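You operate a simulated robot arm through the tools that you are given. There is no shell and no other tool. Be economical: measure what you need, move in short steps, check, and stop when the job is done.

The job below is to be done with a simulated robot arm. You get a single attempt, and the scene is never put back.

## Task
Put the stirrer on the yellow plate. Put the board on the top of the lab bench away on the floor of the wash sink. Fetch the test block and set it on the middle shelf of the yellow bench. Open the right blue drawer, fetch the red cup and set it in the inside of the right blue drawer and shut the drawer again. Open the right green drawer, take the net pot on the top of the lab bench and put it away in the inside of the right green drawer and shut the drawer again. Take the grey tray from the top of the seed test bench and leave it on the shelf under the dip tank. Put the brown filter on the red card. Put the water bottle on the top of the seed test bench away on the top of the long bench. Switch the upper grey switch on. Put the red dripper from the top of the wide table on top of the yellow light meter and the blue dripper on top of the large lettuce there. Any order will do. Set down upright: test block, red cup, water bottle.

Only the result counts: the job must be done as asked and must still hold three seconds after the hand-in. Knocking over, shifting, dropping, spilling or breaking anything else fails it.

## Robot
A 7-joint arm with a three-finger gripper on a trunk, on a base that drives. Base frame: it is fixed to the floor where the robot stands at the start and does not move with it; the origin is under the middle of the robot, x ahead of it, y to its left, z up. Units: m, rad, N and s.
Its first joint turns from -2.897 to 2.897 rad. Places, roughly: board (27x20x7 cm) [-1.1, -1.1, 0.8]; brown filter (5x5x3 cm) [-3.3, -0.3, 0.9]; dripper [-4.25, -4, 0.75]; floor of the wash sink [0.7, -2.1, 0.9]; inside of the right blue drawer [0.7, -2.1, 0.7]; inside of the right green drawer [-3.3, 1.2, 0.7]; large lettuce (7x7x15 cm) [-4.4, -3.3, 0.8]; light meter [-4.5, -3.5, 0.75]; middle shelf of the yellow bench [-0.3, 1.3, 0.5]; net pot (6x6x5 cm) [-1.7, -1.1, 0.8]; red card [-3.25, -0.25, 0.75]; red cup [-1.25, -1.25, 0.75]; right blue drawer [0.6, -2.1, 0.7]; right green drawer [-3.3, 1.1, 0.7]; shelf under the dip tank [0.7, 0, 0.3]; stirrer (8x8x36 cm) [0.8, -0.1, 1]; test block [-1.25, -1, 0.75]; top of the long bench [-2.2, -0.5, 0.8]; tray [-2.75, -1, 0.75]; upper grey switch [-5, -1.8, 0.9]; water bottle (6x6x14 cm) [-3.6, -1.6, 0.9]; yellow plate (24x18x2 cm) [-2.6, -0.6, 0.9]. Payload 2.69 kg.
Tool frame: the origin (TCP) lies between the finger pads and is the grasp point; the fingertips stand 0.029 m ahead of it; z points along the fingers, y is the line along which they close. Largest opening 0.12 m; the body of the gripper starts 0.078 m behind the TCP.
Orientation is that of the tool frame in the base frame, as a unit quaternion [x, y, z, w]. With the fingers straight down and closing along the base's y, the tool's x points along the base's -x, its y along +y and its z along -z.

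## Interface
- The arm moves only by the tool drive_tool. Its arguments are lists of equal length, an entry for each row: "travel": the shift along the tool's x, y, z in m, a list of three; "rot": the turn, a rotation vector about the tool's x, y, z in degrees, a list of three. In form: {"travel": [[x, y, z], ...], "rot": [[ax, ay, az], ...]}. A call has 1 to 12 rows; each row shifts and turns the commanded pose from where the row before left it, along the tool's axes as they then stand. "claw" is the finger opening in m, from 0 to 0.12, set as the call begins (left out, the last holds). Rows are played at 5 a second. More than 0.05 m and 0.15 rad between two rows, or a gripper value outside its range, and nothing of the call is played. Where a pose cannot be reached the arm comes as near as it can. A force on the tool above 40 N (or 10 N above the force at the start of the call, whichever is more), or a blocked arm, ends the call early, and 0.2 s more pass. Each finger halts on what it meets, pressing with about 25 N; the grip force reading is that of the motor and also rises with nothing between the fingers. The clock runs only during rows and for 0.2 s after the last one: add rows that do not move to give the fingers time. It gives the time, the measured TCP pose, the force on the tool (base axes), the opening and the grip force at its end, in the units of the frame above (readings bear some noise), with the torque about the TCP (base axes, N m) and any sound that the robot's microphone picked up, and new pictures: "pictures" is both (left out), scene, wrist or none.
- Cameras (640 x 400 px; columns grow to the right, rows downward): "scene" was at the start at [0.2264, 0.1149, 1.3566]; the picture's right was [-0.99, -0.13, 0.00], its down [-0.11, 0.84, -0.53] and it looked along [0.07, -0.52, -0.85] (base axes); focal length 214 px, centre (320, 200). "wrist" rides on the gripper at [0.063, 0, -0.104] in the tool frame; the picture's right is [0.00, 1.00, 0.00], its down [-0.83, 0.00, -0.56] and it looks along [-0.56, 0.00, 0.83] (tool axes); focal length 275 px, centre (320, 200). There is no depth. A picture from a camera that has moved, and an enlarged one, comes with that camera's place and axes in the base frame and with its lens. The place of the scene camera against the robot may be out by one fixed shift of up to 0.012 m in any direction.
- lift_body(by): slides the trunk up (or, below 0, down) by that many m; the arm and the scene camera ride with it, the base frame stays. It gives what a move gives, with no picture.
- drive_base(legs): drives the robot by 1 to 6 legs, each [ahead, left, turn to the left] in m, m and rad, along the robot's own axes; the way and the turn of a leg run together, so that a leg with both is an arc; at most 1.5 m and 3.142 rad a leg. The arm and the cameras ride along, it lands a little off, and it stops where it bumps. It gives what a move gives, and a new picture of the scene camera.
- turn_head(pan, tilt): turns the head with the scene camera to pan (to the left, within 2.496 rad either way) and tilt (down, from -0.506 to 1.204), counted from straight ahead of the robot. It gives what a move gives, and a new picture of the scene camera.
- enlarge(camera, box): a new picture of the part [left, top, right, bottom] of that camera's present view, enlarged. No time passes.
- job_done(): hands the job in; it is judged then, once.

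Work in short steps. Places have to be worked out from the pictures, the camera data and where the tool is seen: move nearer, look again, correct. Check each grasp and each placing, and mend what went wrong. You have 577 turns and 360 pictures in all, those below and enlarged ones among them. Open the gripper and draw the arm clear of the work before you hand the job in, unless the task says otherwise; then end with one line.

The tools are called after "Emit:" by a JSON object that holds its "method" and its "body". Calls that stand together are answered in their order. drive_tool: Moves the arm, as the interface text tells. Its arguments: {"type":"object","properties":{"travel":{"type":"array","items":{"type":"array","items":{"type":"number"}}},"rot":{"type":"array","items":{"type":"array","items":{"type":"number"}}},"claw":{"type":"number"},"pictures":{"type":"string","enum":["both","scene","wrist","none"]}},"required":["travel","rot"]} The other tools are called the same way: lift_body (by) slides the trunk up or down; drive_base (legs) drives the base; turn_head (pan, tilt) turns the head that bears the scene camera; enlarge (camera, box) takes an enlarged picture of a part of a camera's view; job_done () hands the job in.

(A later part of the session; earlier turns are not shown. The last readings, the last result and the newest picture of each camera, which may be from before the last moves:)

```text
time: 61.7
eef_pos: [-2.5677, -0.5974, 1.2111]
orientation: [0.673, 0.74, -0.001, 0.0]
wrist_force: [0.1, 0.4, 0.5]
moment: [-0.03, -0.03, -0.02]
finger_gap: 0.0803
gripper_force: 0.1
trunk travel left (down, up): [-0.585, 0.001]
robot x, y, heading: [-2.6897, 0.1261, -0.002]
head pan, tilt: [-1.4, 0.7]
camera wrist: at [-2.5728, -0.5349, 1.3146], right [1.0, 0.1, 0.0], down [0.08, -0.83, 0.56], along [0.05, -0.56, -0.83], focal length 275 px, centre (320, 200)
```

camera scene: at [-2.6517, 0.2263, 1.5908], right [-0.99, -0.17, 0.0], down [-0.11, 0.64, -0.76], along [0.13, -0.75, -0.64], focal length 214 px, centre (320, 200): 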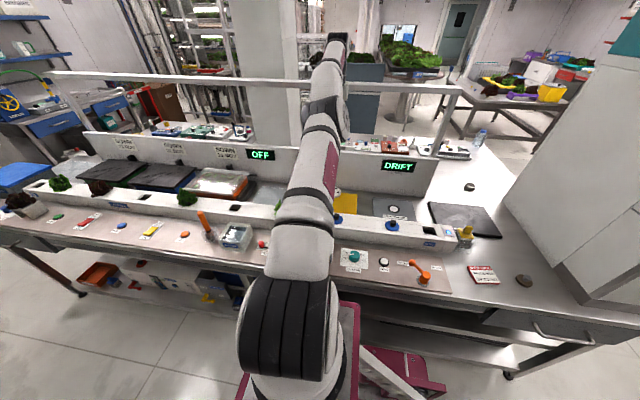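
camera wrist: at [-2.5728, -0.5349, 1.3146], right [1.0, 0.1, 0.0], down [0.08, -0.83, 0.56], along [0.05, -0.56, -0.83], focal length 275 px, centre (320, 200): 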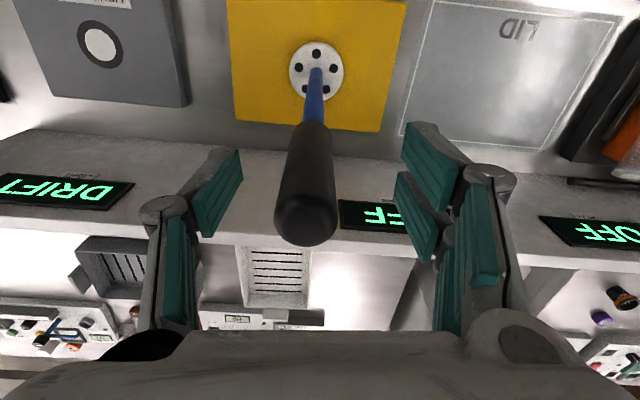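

The stirrer stands on the plate. I withdraw up and back, then move the base on to the brown filter.

Emit:
{"method": "drive_tool", "body": {"travel": [[0.02, 0, -0.02], [0.03, 0, -0.035], [0.03, 0, -0.035], [0.04, 0, -0.03], [0.04, 0, -0.02], [0.04, 0, 0], [0, 0, 0]], "rot": [[0, 0, 0], [0, 0, 0], [0, 0, 0], [0, 0, 0], [0, 0, 0], [0, 0, 0], [0, 0, 0]]}}

```text
time: 63.3
eef_pos: [-2.5828, -0.5315, 1.3964]
orientation: [0.673, 0.739, -0.003, 0.002]
wrist_force: [1.3, 0.4, 0.3]
moment: [-0.04, -0.02, 0.01]
finger_gap: 0.08
gripper_force: 0.1
out of reach, approached as far as the arm can: row 1, 2, 3, 4, 5, 6
trunk travel left (down, up): [-0.585, 0.001]
robot x, y, heading: [-2.6861, 0.1286, 0.001]
head pan, tilt: [-1.4, 0.7]
camera scene: at [-2.6516, 0.2266, 1.5908], right [-0.99, -0.17, 0.0], down [-0.11, 0.63, -0.77], along [0.13, -0.75, -0.64], focal length 214 px, centre (320, 200)
camera wrist: at [-2.5891, -0.4694, 1.5009], right [0.99, 0.1, 0.0], down [0.08, -0.82, 0.56], along [0.05, -0.56, -0.83], focal length 275 px, centre (320, 200)
```

scene: 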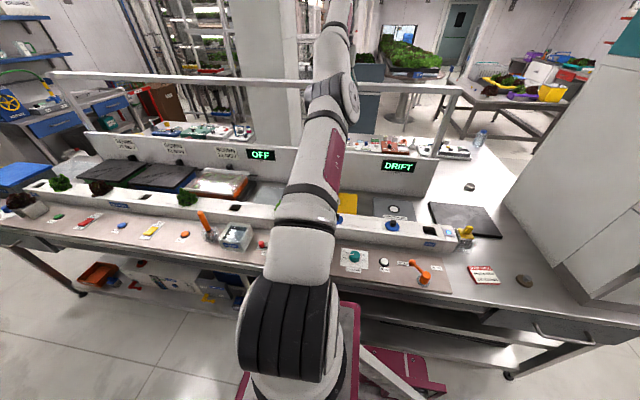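
wrist: 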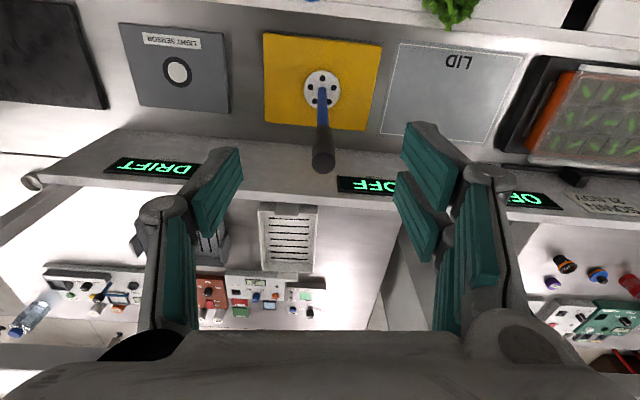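

Stirrer stands. I pull the arm in over the bench edge, then move the base to x≈-3.45, y≈0.28.

Emit:
{"method": "drive_tool", "body": {"travel": [[0.045, 0, 0], [0.045, 0, 0], [0.045, 0, 0], [0.045, 0, 0], [0.045, 0, 0], [0, 0, 0]], "rot": [[0, 0, 0], [0, 0, 0], [0, 0, 0], [0, 0, 0], [0, 0, 0], [0, 0, 0]], "pictures": "none"}}

Emit:
{"method": "drive_base", "body": {"legs": [[-0.4, 0.15, 0], [-0.36, 0, 0]]}}

Emit:
{"method": "lift_body", "body": {"by": -0.2}}

```text
time: 64.7
eef_pos: [-2.6049, -0.3071, 1.3944]
orientation: [0.674, 0.739, -0.002, 0.002]
wrist_force: [0.1, 0.4, -0.3]
moment: [0.0, 0.0, -0.05]
finger_gap: 0.08
gripper_force: 0.1
out of reach, approached as far as the arm can: row 1
trunk travel left (down, up): [-0.585, 0.001]
robot x, y, heading: [-2.6912, 0.1284, -0.003]
head pan, tilt: [-1.4, 0.7]
```

```text
time: 69.2
eef_pos: [-3.3602, -0.158, 1.3958]
orientation: [0.672, 0.74, -0.003, 0.001]
wrist_force: [-0.6, -0.2, 0.4]
moment: [-0.03, 0.02, 0.02]
finger_gap: 0.0801
gripper_force: 0.2
trunk travel left (down, up): [-0.585, 0.001]
robot x, y, heading: [-3.4474, 0.2801, 0.002]
head pan, tilt: [-1.4, 0.7]
camera scene: at [-3.4086, 0.3776, 1.5908], right [-0.99, -0.17, 0.0], down [-0.11, 0.63, -0.76], along [0.13, -0.75, -0.64], focal length 214 px, centre (320, 200)
```

scene: 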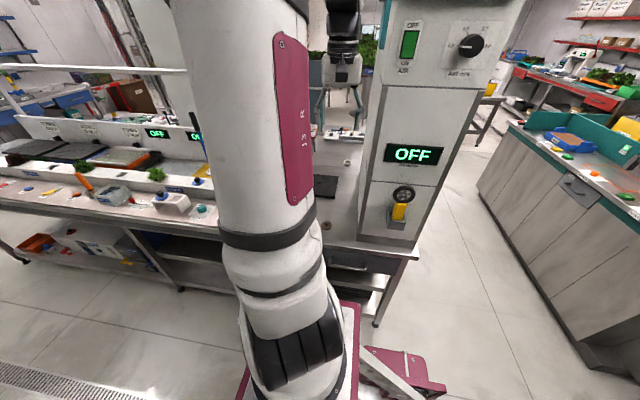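

```text
time: 71.4
eef_pos: [-3.3608, -0.1575, 1.1944]
orientation: [0.672, 0.741, -0.003, 0.001]
wrist_force: [-1.0, 0.9, 0.8]
moment: [0.02, -0.01, 0.02]
finger_gap: 0.0799
gripper_force: 0.0
trunk travel left (down, up): [-0.385, 0.201]
robot x, y, heading: [-3.4458, 0.2759, 0.0]
head pan, tilt: [-1.4, 0.7]
```

Trunk lowered; I look with both cameras for the filter and card.

Emit:
{"method": "drive_tool", "body": {"travel": [[0, 0, 0]], "rot": [[0, 0, 0]], "claw": 0.12}}

```text
time: 71.8
eef_pos: [-3.3603, -0.1577, 1.1947]
orientation: [0.673, 0.74, -0.003, 0.003]
wrist_force: [1.1, 0.6, -0.8]
moment: [0.0, -0.03, 0.0]
finger_gap: 0.12
gripper_force: 0.0
trunk travel left (down, up): [-0.385, 0.201]
robot x, y, heading: [-3.4464, 0.2801, 0.002]
head pan, tilt: [-1.4, 0.7]
camera scene: at [-3.2197, 0.3776, 1.3909], right [-0.99, -0.17, 0.0], down [-0.11, 0.63, -0.76], along [0.13, -0.75, -0.64], focal length 214 px, centre (320, 200)
camera wrist: at [-3.3666, -0.0951, 1.2992], right [0.99, 0.1, 0.0], down [0.08, -0.82, 0.56], along [0.06, -0.56, -0.83], focal length 275 px, centre (320, 200)
```

scene: 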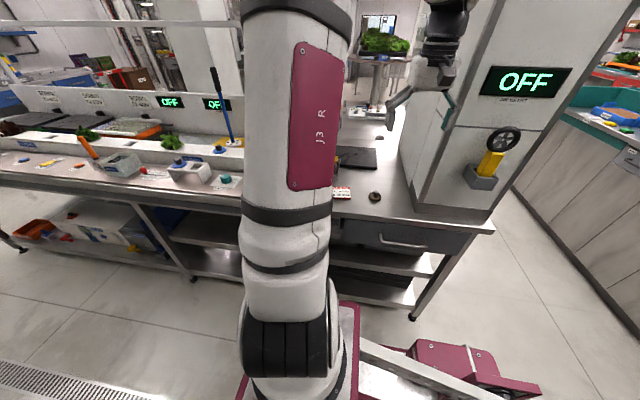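
wrist: 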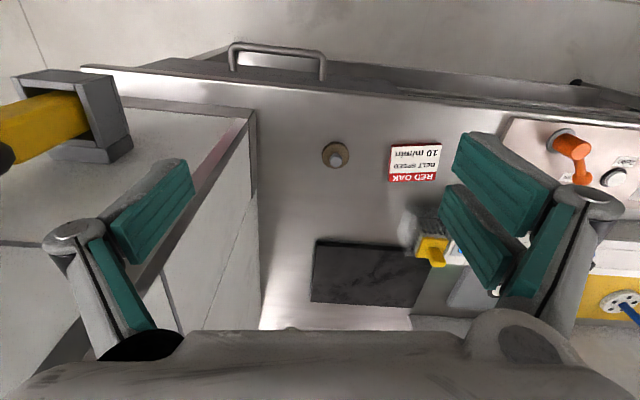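

The filter triangulates to (-3.32,-0.29), top ≈0.87; the card is at about (-3.17,-0.304). I move over the filter and descend halfway.

Emit:
{"method": "drive_tool", "body": {"travel": [[-0.045, 0.01, 0], [-0.045, 0.01, 0], [-0.045, 0.008, 0.02], [0, 0, 0.045], [0, 0, 0.045], [0, 0, 0.045], [0, 0, 0.04], [0, 0, 0]], "rot": [[0, 0, 0], [0, 0, 0], [0, 0, 0], [0, 0, 0], [0, 0, 0], [0, 0, 0], [0, 0, 0], [0, 0, 0]]}}

```text
time: 73.6
eef_pos: [-3.3193, -0.2907, 1.0003]
orientation: [0.672, 0.74, -0.003, 0.002]
wrist_force: [-0.1, -0.3, -0.6]
moment: [0.03, 0.0, -0.02]
finger_gap: 0.1203
gripper_force: 0.1
trunk travel left (down, up): [-0.385, 0.201]
robot x, y, heading: [-3.4434, 0.279, -0.004]
head pan, tilt: [-1.4, 0.7]
camera scene: at [-3.2197, 0.3777, 1.3909], right [-0.99, -0.17, 0.0], down [-0.11, 0.63, -0.76], along [0.13, -0.75, -0.64], focal length 214 px, centre (320, 200)
camera wrist: at [-3.3257, -0.228, 1.1049], right [0.99, 0.1, 0.0], down [0.08, -0.82, 0.56], along [0.06, -0.56, -0.83], focal length 275 px, centre (320, 200)
```

scene: 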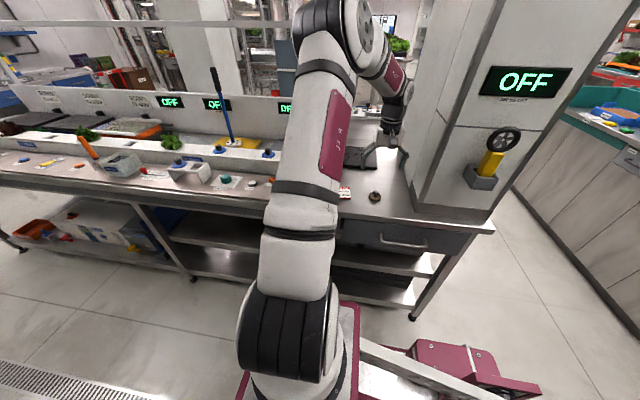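
wrist: 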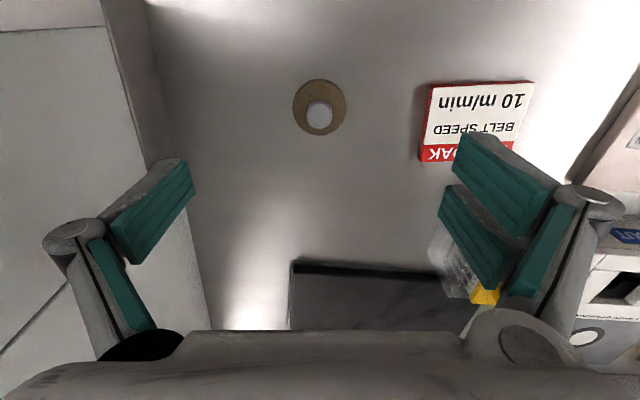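

The filter is centred between the fingers. I nudge 5 mm outward and descend to TCP z≈0.87.

Emit:
{"method": "drive_tool", "body": {"travel": [[-0.006, 0, 0.04], [0, 0, 0.04], [0, 0, 0.03], [0, 0, 0.01], [0, 0, 0.01], [0, 0, 0]], "rot": [[0, 0, 0], [0, 0, 0], [0, 0, 0], [0, 0, 0], [0, 0, 0], [0, 0, 0]], "pictures": "wrist"}}

```text
time: 75.0
eef_pos: [-3.3208, -0.2972, 0.8701]
orientation: [0.672, 0.74, -0.002, 0.001]
wrist_force: [-0.4, 0.6, -0.1]
moment: [-0.02, -0.01, 0.0]
finger_gap: 0.12
gripper_force: 0.0
trunk travel left (down, up): [-0.385, 0.201]
robot x, y, heading: [-3.4476, 0.2753, 0.003]
head pan, tilt: [-1.4, 0.7]
camera wrist: at [-3.3252, -0.2347, 0.9746], right [0.99, 0.1, 0.0], down [0.08, -0.82, 0.56], along [0.06, -0.56, -0.83], focal length 275 px, centre (320, 200)
```

wrist: 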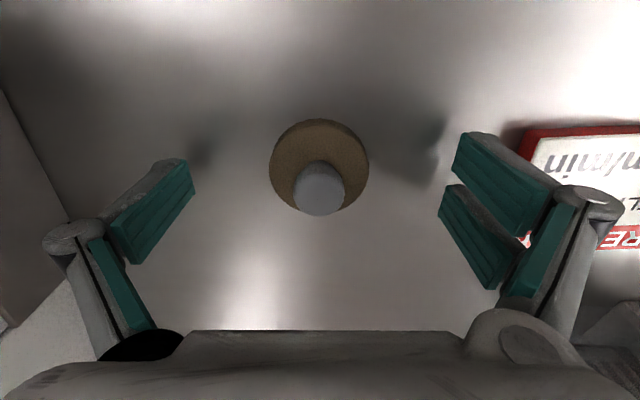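

Aligned. I go down 8 mm more and close on the filter.

Emit:
{"method": "drive_tool", "body": {"travel": [[0, 0, 0.004], [0, 0, 0.004], [0, 0, 0]], "rot": [[0, 0, 0], [0, 0, 0], [0, 0, 0]], "pictures": "none"}}

Emit:
{"method": "drive_tool", "body": {"travel": [[0, 0, 0], [0, 0, 0], [0, 0, 0]], "rot": [[0, 0, 0], [0, 0, 0], [0, 0, 0]], "claw": 0, "pictures": "wrist"}}

```text
time: 75.8
eef_pos: [-3.3199, -0.2965, 0.8645]
orientation: [0.673, 0.74, -0.002, 0.001]
wrist_force: [-0.3, -0.2, -0.6]
moment: [-0.05, 0.01, -0.01]
finger_gap: 0.1202
gripper_force: 0.1
trunk travel left (down, up): [-0.385, 0.201]
robot x, y, heading: [-3.4442, 0.2768, -0.0]
head pan, tilt: [-1.4, 0.7]
```

```text
time: 76.2
eef_pos: [-3.3146, -0.3018, 0.8774]
orientation: [0.672, 0.741, -0.007, 0.009]
wrist_force: [28.0, 18.6, 92.0]
moment: [1.82, 0.25, -0.62]
finger_gap: 0.0556
gripper_force: 38.8
trunk travel left (down, up): [-0.385, 0.201]
robot x, y, heading: [-3.4484, 0.2788, -0.001]
head pan, tilt: [-1.4, 0.7]
stopped in row 2: the force on the tool passed its limit at 51 N (the readings are from after the stop); the commanded pose is now the measured one
camera wrist: at [-3.3214, -0.2374, 0.9804], right [0.99, 0.1, 0.0], down [0.08, -0.81, 0.58], along [0.06, -0.57, -0.82], focal length 275 px, centre (320, 200)
```

wrist: 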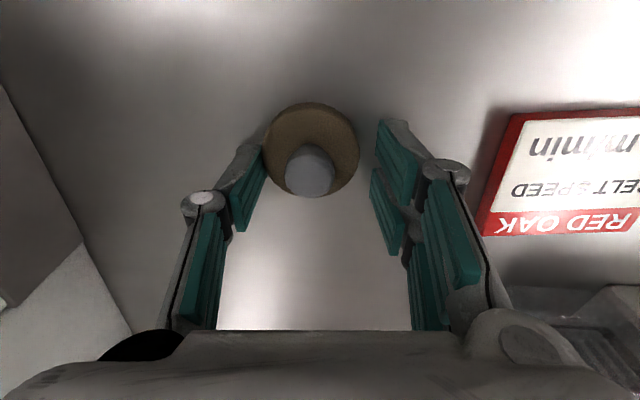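

The fingertips dip as they close and pressed on the table. I raise a few mm and close again.

Emit:
{"method": "drive_tool", "body": {"travel": [[0, 0, -0.003], [0, 0, -0.002], [0, 0, 0]], "rot": [[0, 0, 0], [0, 0, 0], [0, 0, 0]], "claw": 0.07, "pictures": "wrist"}}

```text
time: 77.0
eef_pos: [-3.3188, -0.2988, 0.8731]
orientation: [0.672, 0.74, -0.005, 0.003]
wrist_force: [-4.6, -7.5, 20.5]
moment: [-0.13, 0.24, 0.17]
finger_gap: 0.0746
gripper_force: 0.0
trunk travel left (down, up): [-0.385, 0.201]
robot x, y, heading: [-3.4465, 0.2774, 0.001]
head pan, tilt: [-1.4, 0.7]
camera wrist: at [-3.3257, -0.2359, 0.9762], right [0.99, 0.1, 0.0], down [0.08, -0.82, 0.57], along [0.06, -0.56, -0.82], focal length 275 px, centre (320, 200)
```

wrist: 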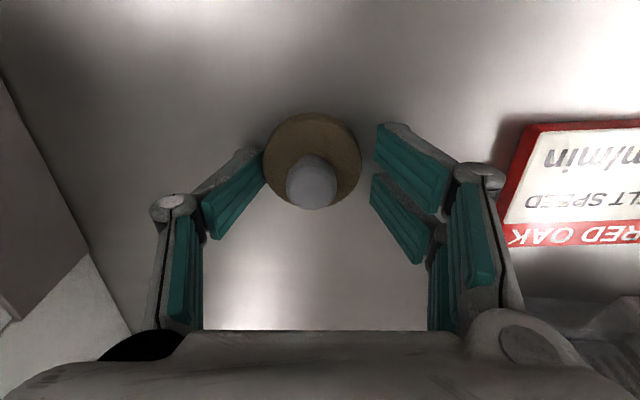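

Still loaded; I raise another centimetre.

Emit:
{"method": "drive_tool", "body": {"travel": [[0, 0, -0.005], [0, 0, -0.005], [0, 0, 0], [0, 0, 0]], "rot": [[0, 0, 0], [0, 0, 0], [0, 0, 0], [0, 0, 0]], "claw": 0.08, "pictures": "wrist"}}

```text
time: 78.0
eef_pos: [-3.3179, -0.2997, 0.8819]
orientation: [0.672, 0.741, -0.004, 0.004]
wrist_force: [0.5, -0.4, -0.1]
moment: [-0.03, 0.0, -0.02]
finger_gap: 0.0799
gripper_force: 0.0
trunk travel left (down, up): [-0.385, 0.201]
robot x, y, heading: [-3.4465, 0.2771, 0.0]
head pan, tilt: [-1.4, 0.7]
camera wrist: at [-3.3243, -0.2359, 0.9854], right [0.99, 0.1, 0.0], down [0.08, -0.82, 0.56], along [0.06, -0.56, -0.83], focal length 275 px, centre (320, 200)
```

wrist: 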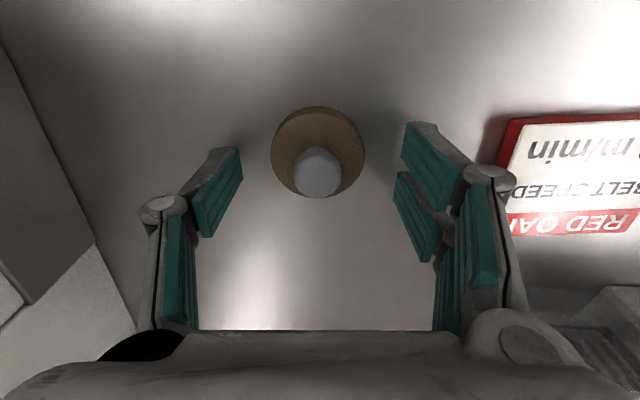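

Free of load now. I close on the filter at this height.

Emit:
{"method": "drive_tool", "body": {"travel": [[0, 0, 0.001], [0, 0, 0], [0, 0, 0]], "rot": [[0, 0, 0], [0, 0, 0], [0, 0, 0]], "claw": 0.03, "pictures": "wrist"}}

```text
time: 78.8
eef_pos: [-3.3177, -0.2989, 0.8805]
orientation: [0.671, 0.741, -0.004, 0.004]
wrist_force: [0.1, 0.3, 3.5]
moment: [0.06, 0.05, 0.01]
finger_gap: 0.0455
gripper_force: 25.1
trunk travel left (down, up): [-0.385, 0.201]
robot x, y, heading: [-3.4451, 0.2794, 0.002]
head pan, tilt: [-1.4, 0.7]
camera wrist: at [-3.3244, -0.2362, 0.985], right [0.99, 0.1, 0.0], down [0.08, -0.82, 0.56], along [0.06, -0.56, -0.83], focal length 275 px, centre (320, 200)
```

wrist: 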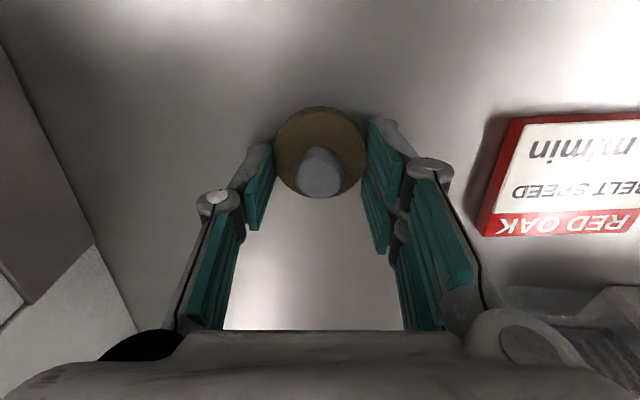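

Gripped at 4.6 cm. I lift 8 cm and look.

Emit:
{"method": "drive_tool", "body": {"travel": [[0, 0, -0.02], [0, 0, -0.03], [0, 0, -0.03], [0, 0, 0]], "rot": [[0, 0, 0], [0, 0, 0], [0, 0, 0], [0, 0, 0]], "pictures": "wrist"}}

```text
time: 79.8
eef_pos: [-3.3191, -0.298, 0.9611]
orientation: [0.671, 0.741, -0.003, 0.004]
wrist_force: [-0.9, 0.1, 0.1]
moment: [0.0, 0.0, -0.01]
finger_gap: 0.0455
gripper_force: 25.5
trunk travel left (down, up): [-0.385, 0.201]
robot x, y, heading: [-3.4497, 0.2765, 0.003]
head pan, tilt: [-1.4, 0.7]
camera wrist: at [-3.3248, -0.2353, 1.0652], right [0.99, 0.1, 0.0], down [0.08, -0.82, 0.56], along [0.06, -0.56, -0.83], focal length 275 px, centre (320, 200)
```

wrist: 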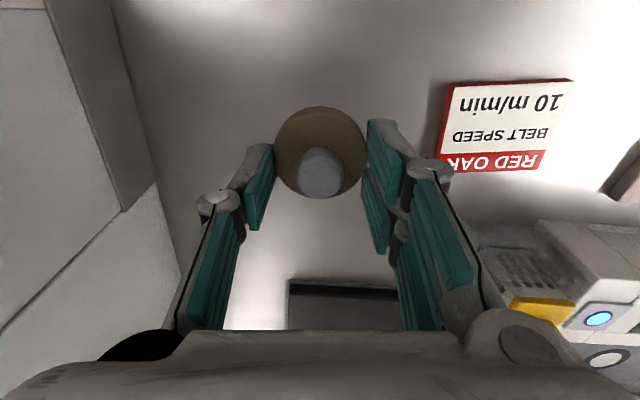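

The filter is held. The card centre is at about (-3.170,-0.298); I move over it and look.

Emit:
{"method": "drive_tool", "body": {"travel": [[-0.006, 0.049, 0], [-0.006, 0.049, 0], [-0.007, 0.049, 0], [0, 0, 0.03], [0, 0, 0]], "rot": [[0, 0, 0], [0, 0, 0], [0, 0, 0], [0, 0, 0], [0, 0, 0]], "pictures": "wrist"}}

```text
time: 81.0
eef_pos: [-3.1707, -0.3045, 0.9319]
orientation: [0.672, 0.741, -0.004, 0.003]
wrist_force: [0.3, -0.1, 0.1]
moment: [-0.01, -0.04, -0.01]
finger_gap: 0.0457
gripper_force: 24.8
trunk travel left (down, up): [-0.385, 0.201]
robot x, y, heading: [-3.4455, 0.2805, 0.004]
head pan, tilt: [-1.4, 0.7]
camera wrist: at [-3.1763, -0.2405, 1.0357], right [0.99, 0.1, 0.0], down [0.08, -0.82, 0.56], along [0.06, -0.56, -0.83], focal length 275 px, centre (320, 200)
```

wrist: 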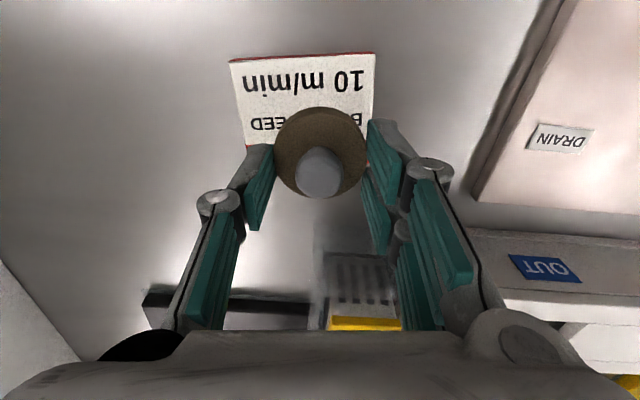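

The filter will land centrally on the card. I lower until contact.

Emit:
{"method": "drive_tool", "body": {"travel": [[0, 0, 0.03], [0, 0, 0.01], [0, 0, 0.003], [0, 0, 0.002], [0, 0, 0.002], [0, 0, 0]], "rot": [[0, 0, 0], [0, 0, 0], [0, 0, 0], [0, 0, 0], [0, 0, 0], [0, 0, 0]], "pictures": "wrist"}}

```text
time: 82.2
eef_pos: [-3.1691, -0.3066, 0.8905]
orientation: [0.671, 0.741, -0.006, 0.006]
wrist_force: [-0.9, 2.8, 14.0]
moment: [0.25, -0.03, 0.01]
finger_gap: 0.0454
gripper_force: 24.9
trunk travel left (down, up): [-0.385, 0.201]
robot x, y, heading: [-3.4464, 0.281, -0.002]
head pan, tilt: [-1.4, 0.7]
stopped in row 5: the force on the tool passed its limit at 44 N (the readings are from after the stop); the commanded pose is now the measured one
camera wrist: at [-3.1761, -0.2416, 0.993], right [0.99, 0.1, 0.0], down [0.08, -0.82, 0.57], along [0.06, -0.57, -0.82], focal length 275 px, centre (320, 200)
```

wrist: 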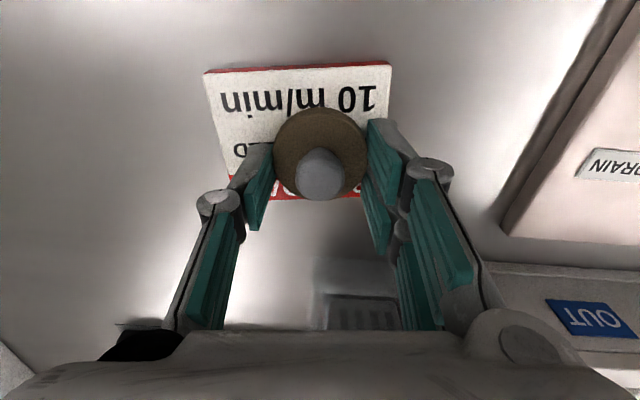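

The filter rests on the card. I open gently and rise.

Emit:
{"method": "drive_tool", "body": {"travel": [[0, 0, -0.001], [0, 0, 0], [0, 0, 0]], "rot": [[0, 0, 0], [0, 0, 0], [0, 0, 0]], "claw": 0.09, "pictures": "none"}}

Emit:
{"method": "drive_tool", "body": {"travel": [[0, 0, -0.03], [0, 0, -0.045], [0, 0, -0.045], [0, 0, -0.045], [0, 0, -0.045], [0, 0, -0.045], [0, 0, -0.045], [0, 0, 0]], "rot": [[0, 0, 0], [0, 0, 0], [0, 0, 0], [0, 0, 0], [0, 0, 0], [0, 0, 0], [0, 0, 0], [0, 0, 0]], "pictures": "wrist"}}

```text
time: 83.0
eef_pos: [-3.1693, -0.3063, 0.8892]
orientation: [0.672, 0.741, -0.004, 0.007]
wrist_force: [0.7, -0.1, -0.8]
moment: [-0.01, -0.02, 0.02]
finger_gap: 0.09
gripper_force: 0.1
trunk travel left (down, up): [-0.385, 0.201]
robot x, y, heading: [-3.4466, 0.2764, 0.002]
head pan, tilt: [-1.4, 0.7]
```

```text
time: 84.8
eef_pos: [-3.1704, -0.3017, 1.1908]
orientation: [0.672, 0.741, -0.005, 0.006]
wrist_force: [0.8, 0.1, -0.1]
moment: [-0.01, -0.01, 0.01]
finger_gap: 0.09
gripper_force: 0.0
trunk travel left (down, up): [-0.385, 0.201]
robot x, y, heading: [-3.4436, 0.2828, -0.003]
head pan, tilt: [-1.4, 0.7]
camera wrist: at [-3.1769, -0.2371, 1.2932], right [0.99, 0.1, 0.0], down [0.08, -0.82, 0.57], along [0.06, -0.57, -0.82], focal length 275 px, centre (320, 200)
```

wrist: 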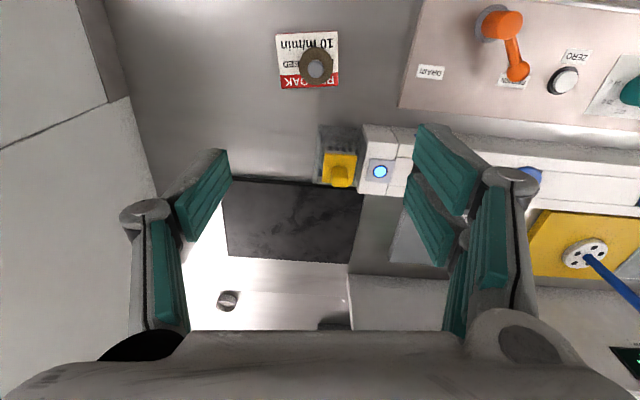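

The filter is on the card. Next, the green drawer on the other side: I look left.

Emit:
{"method": "turn_head", "body": {"pan": 1.57, "tilt": 0.7}}

```text
time: 87.4
eef_pos: [-3.17, -0.3019, 1.1891]
orientation: [0.671, 0.741, -0.004, 0.006]
wrist_force: [-0.2, -0.7, 0.0]
moment: [-0.01, 0.01, 0.02]
finger_gap: 0.0899
gripper_force: 0.1
trunk travel left (down, up): [-0.385, 0.201]
robot x, y, heading: [-3.4469, 0.2771, -0.001]
head pan, tilt: [1.571, 0.7]
camera scene: at [-3.2341, 0.5465, 1.3909], right [1.0, 0.0, 0.0], down [0.0, -0.64, -0.77], along [0.0, 0.77, -0.64], focal length 214 px, centre (320, 200)
```

scene: 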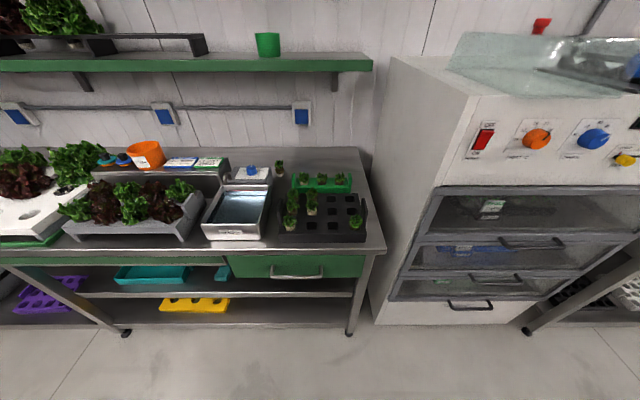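

The right green drawer has a bow handle near (-3.32,0.98,0.68). I retract and swing the arm around the front to the left side.

Emit:
{"method": "drive_tool", "body": {"travel": [[0.045, 0, 0], [0.045, 0, 0], [0.045, 0, 0], [0, 0.045, 0], [0, 0.045, 0], [0, 0.045, 0], [0, 0.045, 0], [0, 0.045, 0], [0, 0.045, 0], [0, 0.045, 0], [0, 0.045, 0], [0, 0.045, 0]], "rot": [[0, 0, 0], [0, 0, 0], [0, 0, 0], [0, 0, -6.2], [0, 0, -6.2], [0, 0, -6.2], [0, 0, -6.2], [0, 0, -6.2], [0, 0, -6.2], [0, 0, -6.2], [0, 0, -6.2], [0, 0, -6.2]], "pictures": "none"}}

Emit:
{"method": "drive_tool", "body": {"travel": [[0, 0.045, 0], [0, 0.045, 0], [0, 0.045, 0], [0, 0.045, 0], [0, 0.045, 0], [0, 0.045, 0], [0, 0.045, 0], [0, 0.045, 0], [0, 0.045, 0], [0, 0.045, 0], [0, 0.045, 0], [0, 0.045, 0]], "rot": [[0, 0, -6.2], [0, 0, -6.2], [0, 0, -6.2], [0, 0, -6.2], [0, 0, -6.2], [0, 0, -6.2], [0, 0, -6.2], [0, 0, -6.2], [0, 0, -6.2], [0, 0, -6.2], [0, 0, -6.2], [0, 0, -6.2]], "pictures": "scene"}}

```text
time: 90.0
eef_pos: [-2.8473, 0.0306, 1.1846]
orientation: [0.246, 0.969, -0.007, 0.003]
wrist_force: [-0.2, -0.2, -0.6]
moment: [0.03, -0.06, 0.0]
finger_gap: 0.0902
gripper_force: 0.1
trunk travel left (down, up): [-0.385, 0.201]
robot x, y, heading: [-3.444, 0.2778, -0.003]
head pan, tilt: [1.571, 0.7]
```

```text
time: 92.6
eef_pos: [-2.897, 0.5315, 1.1792]
orientation: [-0.389, 0.921, -0.007, -0.002]
wrist_force: [-0.1, -0.3, -0.2]
moment: [0.04, 0.0, -0.01]
finger_gap: 0.0899
gripper_force: 0.0
trunk travel left (down, up): [-0.385, 0.201]
robot x, y, heading: [-3.4478, 0.2729, 0.001]
head pan, tilt: [1.571, 0.7]
camera scene: at [-3.2338, 0.5463, 1.3909], right [1.0, 0.0, 0.0], down [0.0, -0.64, -0.77], along [0.0, 0.77, -0.64], focal length 214 px, centre (320, 200)
```

scene: 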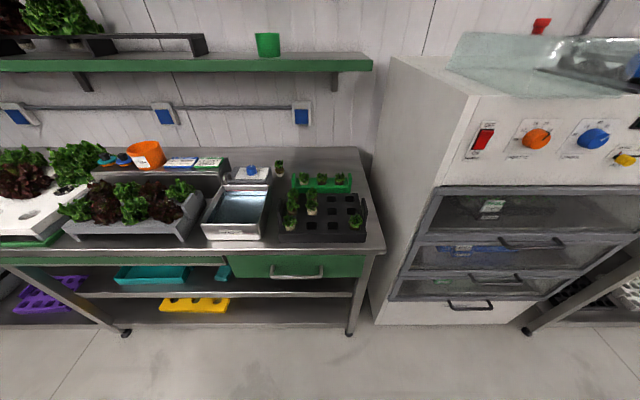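

Halfway round. I shift the base back 0.1 m, then finish the swing so the tool faces the drawer.

Emit:
{"method": "drive_base", "body": {"legs": [[-0.1, 0, 0]]}}

Emit:
{"method": "drive_tool", "body": {"travel": [[0, 0.04, 0], [0, 0.04, 0], [0, 0.04, 0], [0, 0.04, 0], [0, 0.04, 0], [0, 0.04, 0], [0, 0.04, 0], [0, 0.04, 0], [0, 0.04, 0], [-0.04, 0, 0.02], [-0.04, 0, 0.03], [0, 0, 0]], "rot": [[0, 0, -4.9], [0, 0, -4.9], [0, 0, -4.9], [0, 0, -4.9], [0, 0, -4.9], [0, 0, -4.9], [0, 0, -4.9], [0, 0, -4.9], [0, 0, -4.9], [0, 0, 0], [0, 0, 0], [0, 0, 0]]}}

```text
time: 93.8
eef_pos: [-2.9979, 0.5315, 1.1787]
orientation: [-0.39, 0.921, -0.008, -0.002]
wrist_force: [0.3, -0.3, -0.6]
moment: [-0.03, -0.03, 0.04]
finger_gap: 0.09
gripper_force: 0.0
trunk travel left (down, up): [-0.385, 0.201]
robot x, y, heading: [-3.5467, 0.2783, -0.003]
head pan, tilt: [1.571, 0.7]
camera scene: at [-3.3354, 0.5467, 1.3909], right [1.0, 0.0, 0.0], down [0.0, -0.64, -0.76], along [0.0, 0.76, -0.64], focal length 214 px, centre (320, 200)
```

scene: 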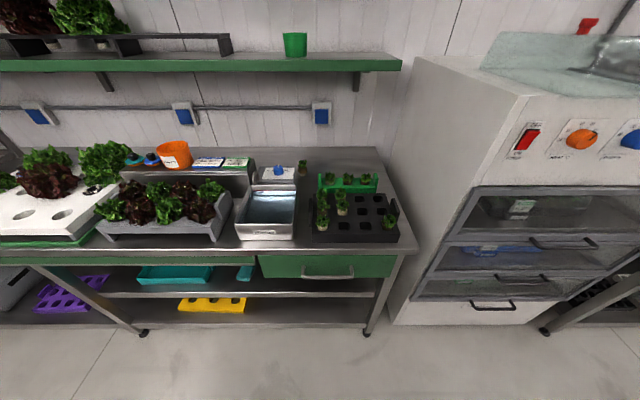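

```text
time: 96.3
eef_pos: [-3.3175, 0.755, 1.1249]
orientation: [-0.707, 0.707, -0.005, -0.004]
wrist_force: [0.0, 0.5, 0.3]
moment: [0.03, 0.03, 0.0]
finger_gap: 0.0902
gripper_force: 0.0
trunk travel left (down, up): [-0.385, 0.201]
robot x, y, heading: [-3.5476, 0.2788, 0.008]
head pan, tilt: [1.571, 0.7]
camera scene: at [-3.3417, 0.5449, 1.3878], right [1.0, 0.08, 0.0], down [0.05, -0.67, -0.74], along [-0.06, 0.74, -0.67], focal length 214 px, centre (320, 200)
camera wrist: at [-3.3181, 0.6937, 1.2292], right [-1.0, 0.0, 0.0], down [-0.01, 0.84, 0.54], along [0.0, 0.54, -0.84], focal length 275 px, centre (320, 200)
```

scene: 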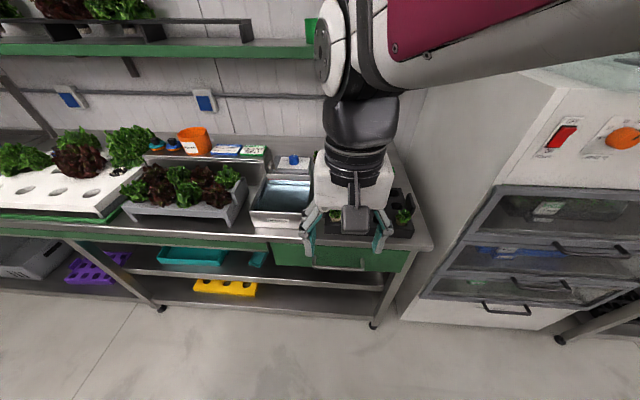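
wrist: 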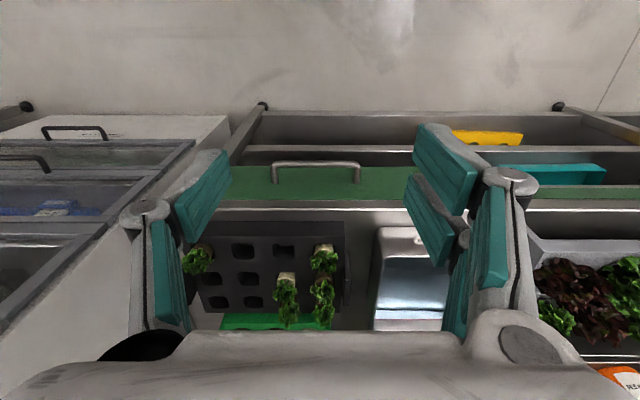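

The wrist camera sees the bow handle squarely. I shift the base right to y≈0.14 to get room, then lower the tool in the aisle before tilting it horizontal.

Emit:
{"method": "drive_base", "body": {"legs": [[0, -0.14, 0]]}}

Emit:
{"method": "drive_tool", "body": {"travel": [[-0.02, 0, 0.04], [-0.02, 0, 0.04], [-0.02, 0, 0.04], [-0.02, 0, 0.04], [-0.02, 0, 0.04], [0, 0, 0.04], [0, 0, 0]], "rot": [[0, 0, 0], [0, 0, 0], [0, 0, 0], [0, 0, 0], [0, 0, 0], [0, 0, 0], [0, 0, 0]]}}

```text
time: 97.7
eef_pos: [-3.3166, 0.6163, 1.1237]
orientation: [-0.707, 0.707, -0.006, -0.005]
wrist_force: [-0.2, -0.2, 0.2]
moment: [0.0, 0.01, -0.02]
finger_gap: 0.09
gripper_force: 0.0
trunk travel left (down, up): [-0.385, 0.201]
robot x, y, heading: [-3.547, 0.1426, -0.002]
head pan, tilt: [1.571, 0.7]
camera scene: at [-3.3409, 0.4043, 1.3879], right [1.0, 0.07, 0.0], down [0.05, -0.67, -0.74], along [-0.05, 0.74, -0.67], focal length 214 px, centre (320, 200)
```

scene: 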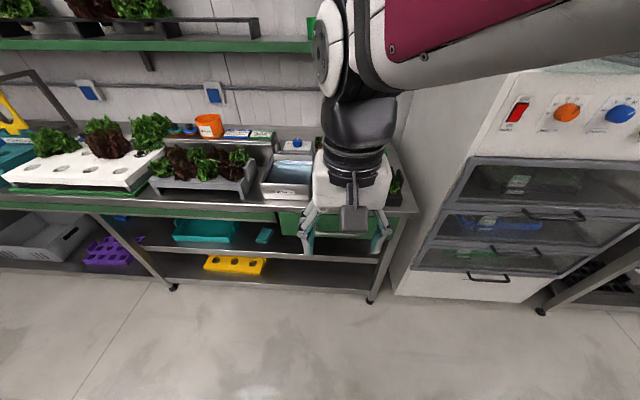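

```text
time: 99.3
eef_pos: [-3.3154, 0.7119, 0.8819]
orientation: [-0.707, 0.708, -0.006, -0.005]
wrist_force: [0.0, 0.6, -0.2]
moment: [-0.01, -0.01, -0.04]
finger_gap: 0.0899
gripper_force: 0.0
trunk travel left (down, up): [-0.385, 0.201]
robot x, y, heading: [-3.5473, 0.1351, 0.002]
head pan, tilt: [1.571, 0.7]
camera scene: at [-3.3354, 0.406, 1.3909], right [1.0, 0.0, 0.0], down [0.0, -0.64, -0.76], along [0.0, 0.76, -0.64], focal length 214 px, centre (320, 200)
camera wrist: at [-3.316, 0.6497, 0.9873], right [-1.0, 0.0, 0.0], down [0.0, 0.84, 0.54], along [0.0, 0.54, -0.84], focal length 275 px, centre (320, 200)
```

scene: 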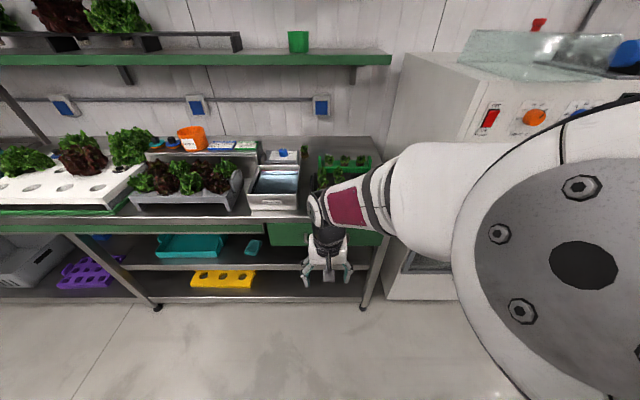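
wrist: 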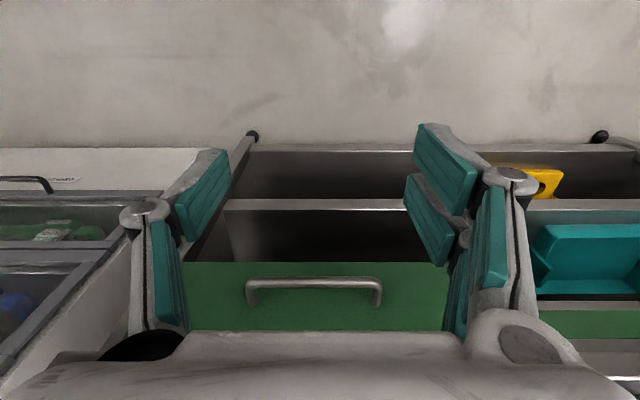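

The handle bar triangulates to (x -3.31, y 0.918, z 0.758). I tilt the tool up toward horizontal in steps while moving slightly forward.

Emit:
{"method": "drive_tool", "body": {"travel": [[-0.02, 0, 0], [-0.02, 0, 0.003], [-0.019, 0, 0.005], [-0.018, 0, 0.008], [-0.017, 0, 0.01], [-0.015, 0, 0.013], [0, 0, 0]], "rot": [[0, -8, 0], [0, -8, 0], [0, -8, 0], [0, -8, 0], [0, -8, 0], [0, -8, 0], [0, 0, 0]]}}

```text
time: 100.5
eef_pos: [-3.165, 0.813, 0.9009]
orientation: [-0.581, 0.734, 0.222, 0.272]
wrist_force: [-0.1, 0.4, 0.5]
moment: [-0.05, 0.02, -0.01]
finger_gap: 0.0904
gripper_force: 0.1
trunk travel left (down, up): [-0.385, 0.201]
robot x, y, heading: [-3.5489, 0.1385, 0.0]
head pan, tilt: [1.571, 0.7]
stopped in row 6: the arm was blocked; the commanded pose is now the measured one
camera scene: at [-3.3358, 0.406, 1.391], right [1.0, 0.0, 0.0], down [0.0, -0.64, -0.76], along [0.0, 0.76, -0.64], focal length 214 px, centre (320, 200)
camera wrist: at [-3.1905, 0.6985, 0.9378], right [-0.97, 0.22, 0.01], down [0.06, 0.25, 0.97], along [0.21, 0.94, -0.26], focal length 275 px, centre (320, 200)
```

scene: 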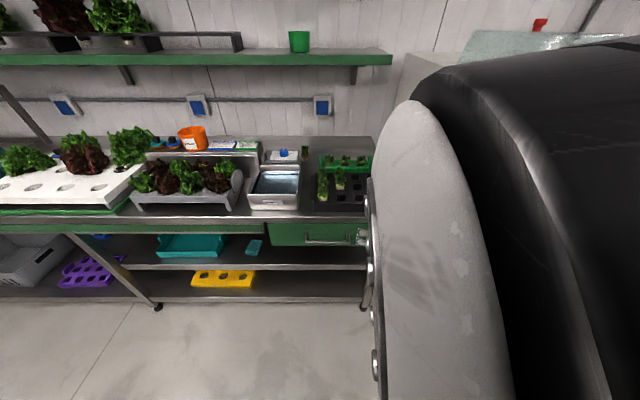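
wrist: 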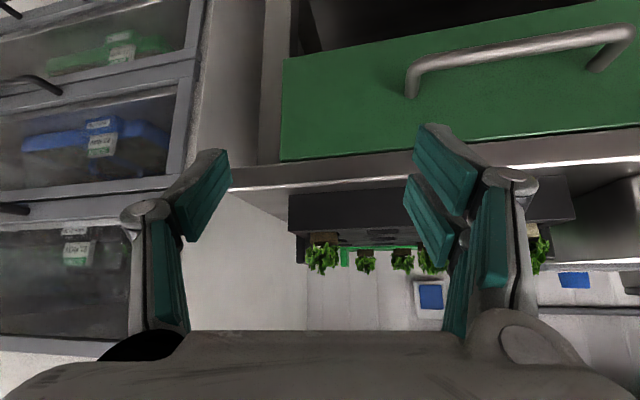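

The elbow folded badly and blocked. I undo the tilt and will instead hook the bow handle with closed fingers from above at a slight tilt.

Emit:
{"method": "drive_tool", "body": {"travel": [[0.015, 0, -0.01], [0.017, 0, -0.01], [0.018, 0, -0.008], [0.019, 0, -0.005], [0.02, 0, -0.003], [0, 0, 0]], "rot": [[0, 8, 0], [0, 8, 0], [0, 8, 0], [0, 8, 0], [0, 8, 0], [0, 0, 0]], "pictures": "none"}}

```text
time: 101.9
eef_pos: [-3.1869, 0.7175, 0.8952]
orientation: [-0.622, 0.783, 0.009, 0.003]
wrist_force: [0.0, -0.2, -1.1]
moment: [0.0, -0.03, -0.03]
finger_gap: 0.0898
gripper_force: 0.1
trunk travel left (down, up): [-0.385, 0.201]
robot x, y, heading: [-3.5479, 0.1368, -0.002]
head pan, tilt: [1.571, 0.7]
```

Upright again. I square the tool to the drawer, close the fingers and tilt 20°.

Emit:
{"method": "drive_tool", "body": {"travel": [[0, 0.042, 0], [0, 0.042, 0], [0, 0.042, 0], [0, 0, 0], [0, 0, 0], [0, 0, 0], [0, 0, 0]], "rot": [[0, 0, -6.5], [0, 0, -6.6], [0, 0, 0], [0, -7, 0], [0, -7, 0], [0, -6, 0], [0, 0, 0]], "claw": 0}}

```text
time: 103.7
eef_pos: [-3.2788, 0.7269, 0.8786]
orientation: [-0.676, 0.718, 0.118, 0.12]
wrist_force: [-0.2, 0.5, 0.9]
moment: [0.0, -0.05, -0.03]
finger_gap: 0.0
gripper_force: 25.0
trunk travel left (down, up): [-0.385, 0.201]
robot x, y, heading: [-3.5485, 0.1375, -0.002]
head pan, tilt: [1.571, 0.7]
stopped in row 7: the arm was blocked; the commanded pose is now the measured one
camera scene: at [-3.3495, 0.4059, 1.3933], right [0.99, 0.17, 0.0], down [0.1, -0.61, -0.78], along [-0.13, 0.77, -0.62], focal length 214 px, centre (320, 200)
camera wrist: at [-3.2827, 0.633, 0.9555], right [-1.0, 0.05, 0.01], down [0.04, 0.6, 0.8], along [0.04, 0.8, -0.6], focal length 275 px, centre (320, 200)
```

scene: 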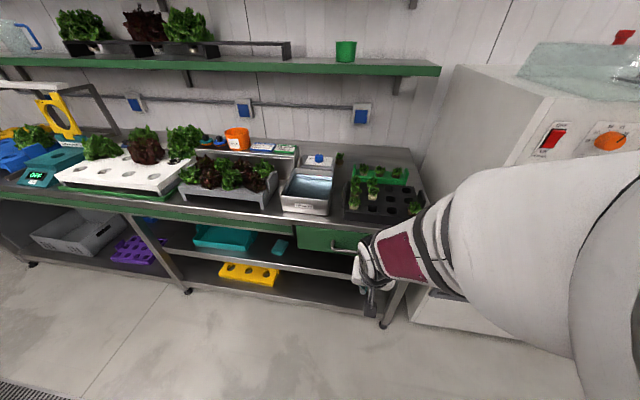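
wrist: 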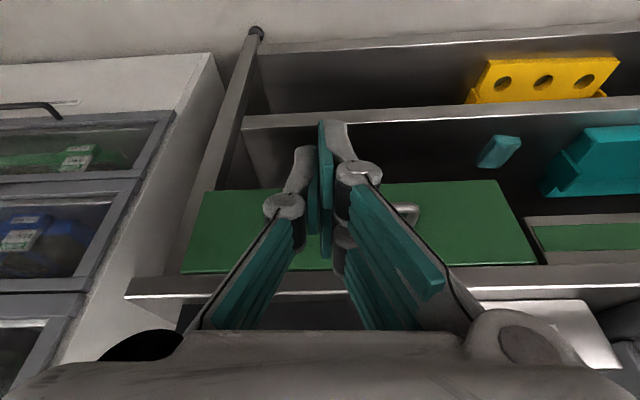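

The arm is pushing against the head on this side. I undo the tilt, raise, and swing the arm back toward the front, clear of the head.

Emit:
{"method": "drive_tool", "body": {"travel": [[0, -0.01, -0.01], [0, -0.03, -0.01], [0, -0.045, -0.02], [0, -0.045, -0.02], [0, -0.045, -0.02], [0, -0.045, -0.02], [0, -0.045, 0], [0, -0.045, 0], [0, -0.045, 0], [0, 0, 0]], "rot": [[0, 7, 0], [0, 7, 0], [0, 6, 4], [0, 0, 6], [0, 0, 6], [0, 0, 6], [0, 0, 6], [0, 0, 6], [0, 0, 6], [0, 0, 0]], "pictures": "scene"}}

```text
time: 105.9
eef_pos: [-2.9507, 0.619, 0.9737]
orientation: [-0.4, 0.916, -0.003, -0.008]
wrist_force: [-0.9, 0.7, -0.4]
moment: [0.03, -0.01, -0.02]
finger_gap: 0.0
gripper_force: 24.7
trunk travel left (down, up): [-0.385, 0.201]
robot x, y, heading: [-3.547, 0.1383, 0.004]
head pan, tilt: [1.571, 0.7]
camera scene: at [-3.3352, 0.406, 1.3909], right [1.0, 0.0, 0.0], down [0.0, -0.64, -0.76], along [0.0, 0.76, -0.64], focal length 214 px, centre (320, 200)
```

scene: 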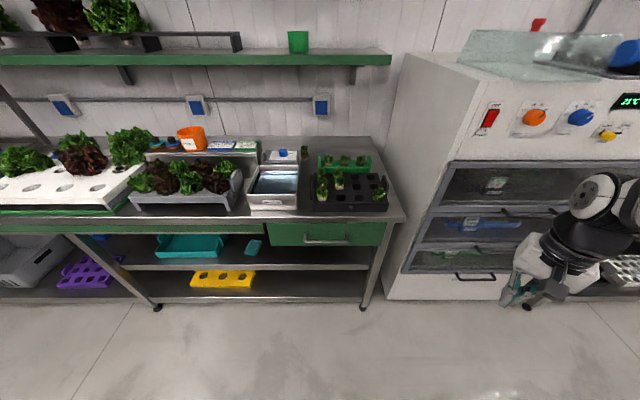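

Clear of the head. I check the space behind before reversing.

Emit:
{"method": "turn_head", "body": {"pan": 2.49, "tilt": 0.6}}

Emit:
{"method": "turn_head", "body": {"pan": -2.49, "tilt": 0.6}}

```text
time: 107.2
eef_pos: [-2.9507, 0.6183, 0.9736]
orientation: [-0.401, 0.916, -0.003, -0.008]
wrist_force: [-0.1, -0.3, 0.0]
moment: [0.0, 0.01, 0.03]
finger_gap: 0.0
gripper_force: 24.7
trunk travel left (down, up): [-0.385, 0.201]
robot x, y, heading: [-3.547, 0.1423, -0.002]
head pan, tilt: [2.491, 0.6]
camera scene: at [-3.4055, 0.3746, 1.3995], right [0.61, 0.8, 0.0], down [0.45, -0.34, -0.83], along [-0.66, 0.5, -0.56], focal length 214 px, centre (320, 200)
```

scene: 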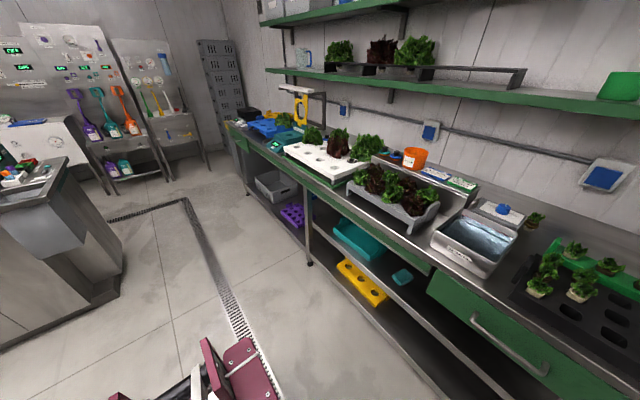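

```text
time: 111.1
eef_pos: [-2.9514, 0.618, 0.9741]
orientation: [-0.401, 0.916, -0.003, -0.007]
wrist_force: [-0.3, -0.8, 0.5]
moment: [0.0, 0.0, 0.02]
finger_gap: 0.0003
gripper_force: 25.6
trunk travel left (down, up): [-0.385, 0.201]
robot x, y, heading: [-3.5486, 0.1371, 0.006]
head pan, tilt: [-2.491, 0.6]
camera scene: at [-3.4054, 0.2674, 1.3995], right [-0.61, 0.79, 0.0], down [0.45, 0.34, -0.83], along [-0.66, -0.5, -0.56], focal length 214 px, centre (320, 200)
```

scene: 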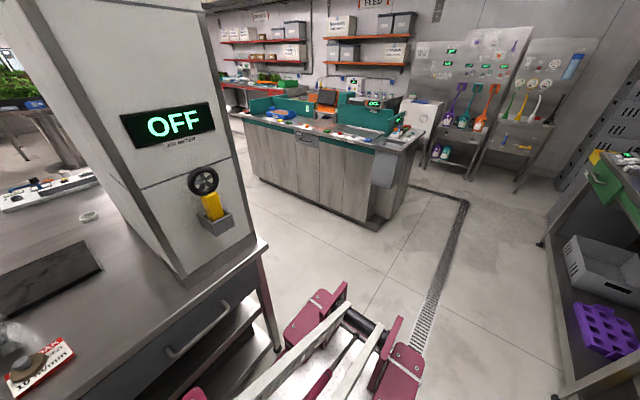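

There's room to turn around at the aisle's west end near (-4.4, 0.28), which puts the drawer on the headless right side. I first bring the arm in to the front and raise it.

Emit:
{"method": "drive_tool", "body": {"travel": [[0.023, -0.036, -0.018], [0.023, -0.036, -0.018], [0.023, -0.036, -0.018], [0.023, -0.036, -0.018], [0.023, -0.036, -0.018], [0.023, -0.033, -0.018], [0.023, -0.033, -0.018], [0.023, -0.03, -0.018], [0.02, -0.03, -0.018], [0.02, -0.03, -0.018], [0, 0, 0]], "rot": [[0, 0, 4.7], [0, 0, 4.7], [0, 0, 4.7], [0, 0, 4.7], [0, 0, 4.7], [0, 0, 4.7], [0, 0, 4.7], [0, 0, 4.7], [0, 0, 4.7], [0, 0, 4.7], [0, 0, 0]], "pictures": "none"}}

Emit:
{"method": "drive_base", "body": {"legs": [[-0.85, 0.14, 0]]}}

```text
time: 113.5
eef_pos: [-2.9961, 0.231, 1.1588]
orientation: [-0.001, 1.0, -0.005, -0.006]
wrist_force: [0.4, -0.5, 0.3]
moment: [0.04, -0.01, -0.01]
finger_gap: 0.0
gripper_force: 25.2
trunk travel left (down, up): [-0.385, 0.201]
robot x, y, heading: [-3.5461, 0.14, -0.004]
head pan, tilt: [-2.491, 0.6]
```

```text
time: 118.0
eef_pos: [-3.8491, 0.3722, 1.16]
orientation: [-0.003, 1.0, -0.005, -0.005]
wrist_force: [0.6, 0.6, -0.7]
moment: [0.0, 0.0, 0.0]
finger_gap: 0.0
gripper_force: 24.7
trunk travel left (down, up): [-0.385, 0.201]
robot x, y, heading: [-4.3979, 0.2786, 0.005]
head pan, tilt: [-2.491, 0.6]
camera scene: at [-4.2594, 0.4074, 1.3995], right [-0.61, 0.79, 0.0], down [0.45, 0.34, -0.83], along [-0.66, -0.5, -0.56], focal length 214 px, centre (320, 200)
```

scene: 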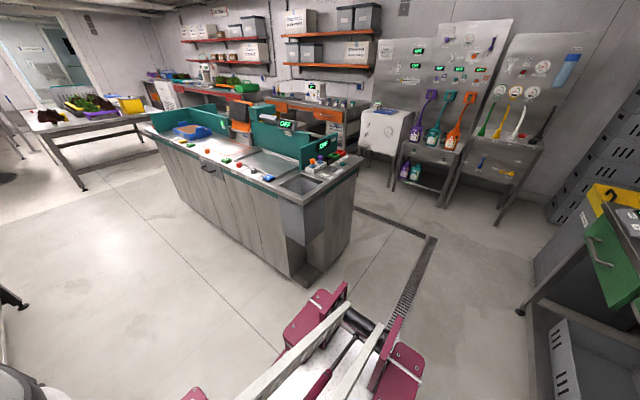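

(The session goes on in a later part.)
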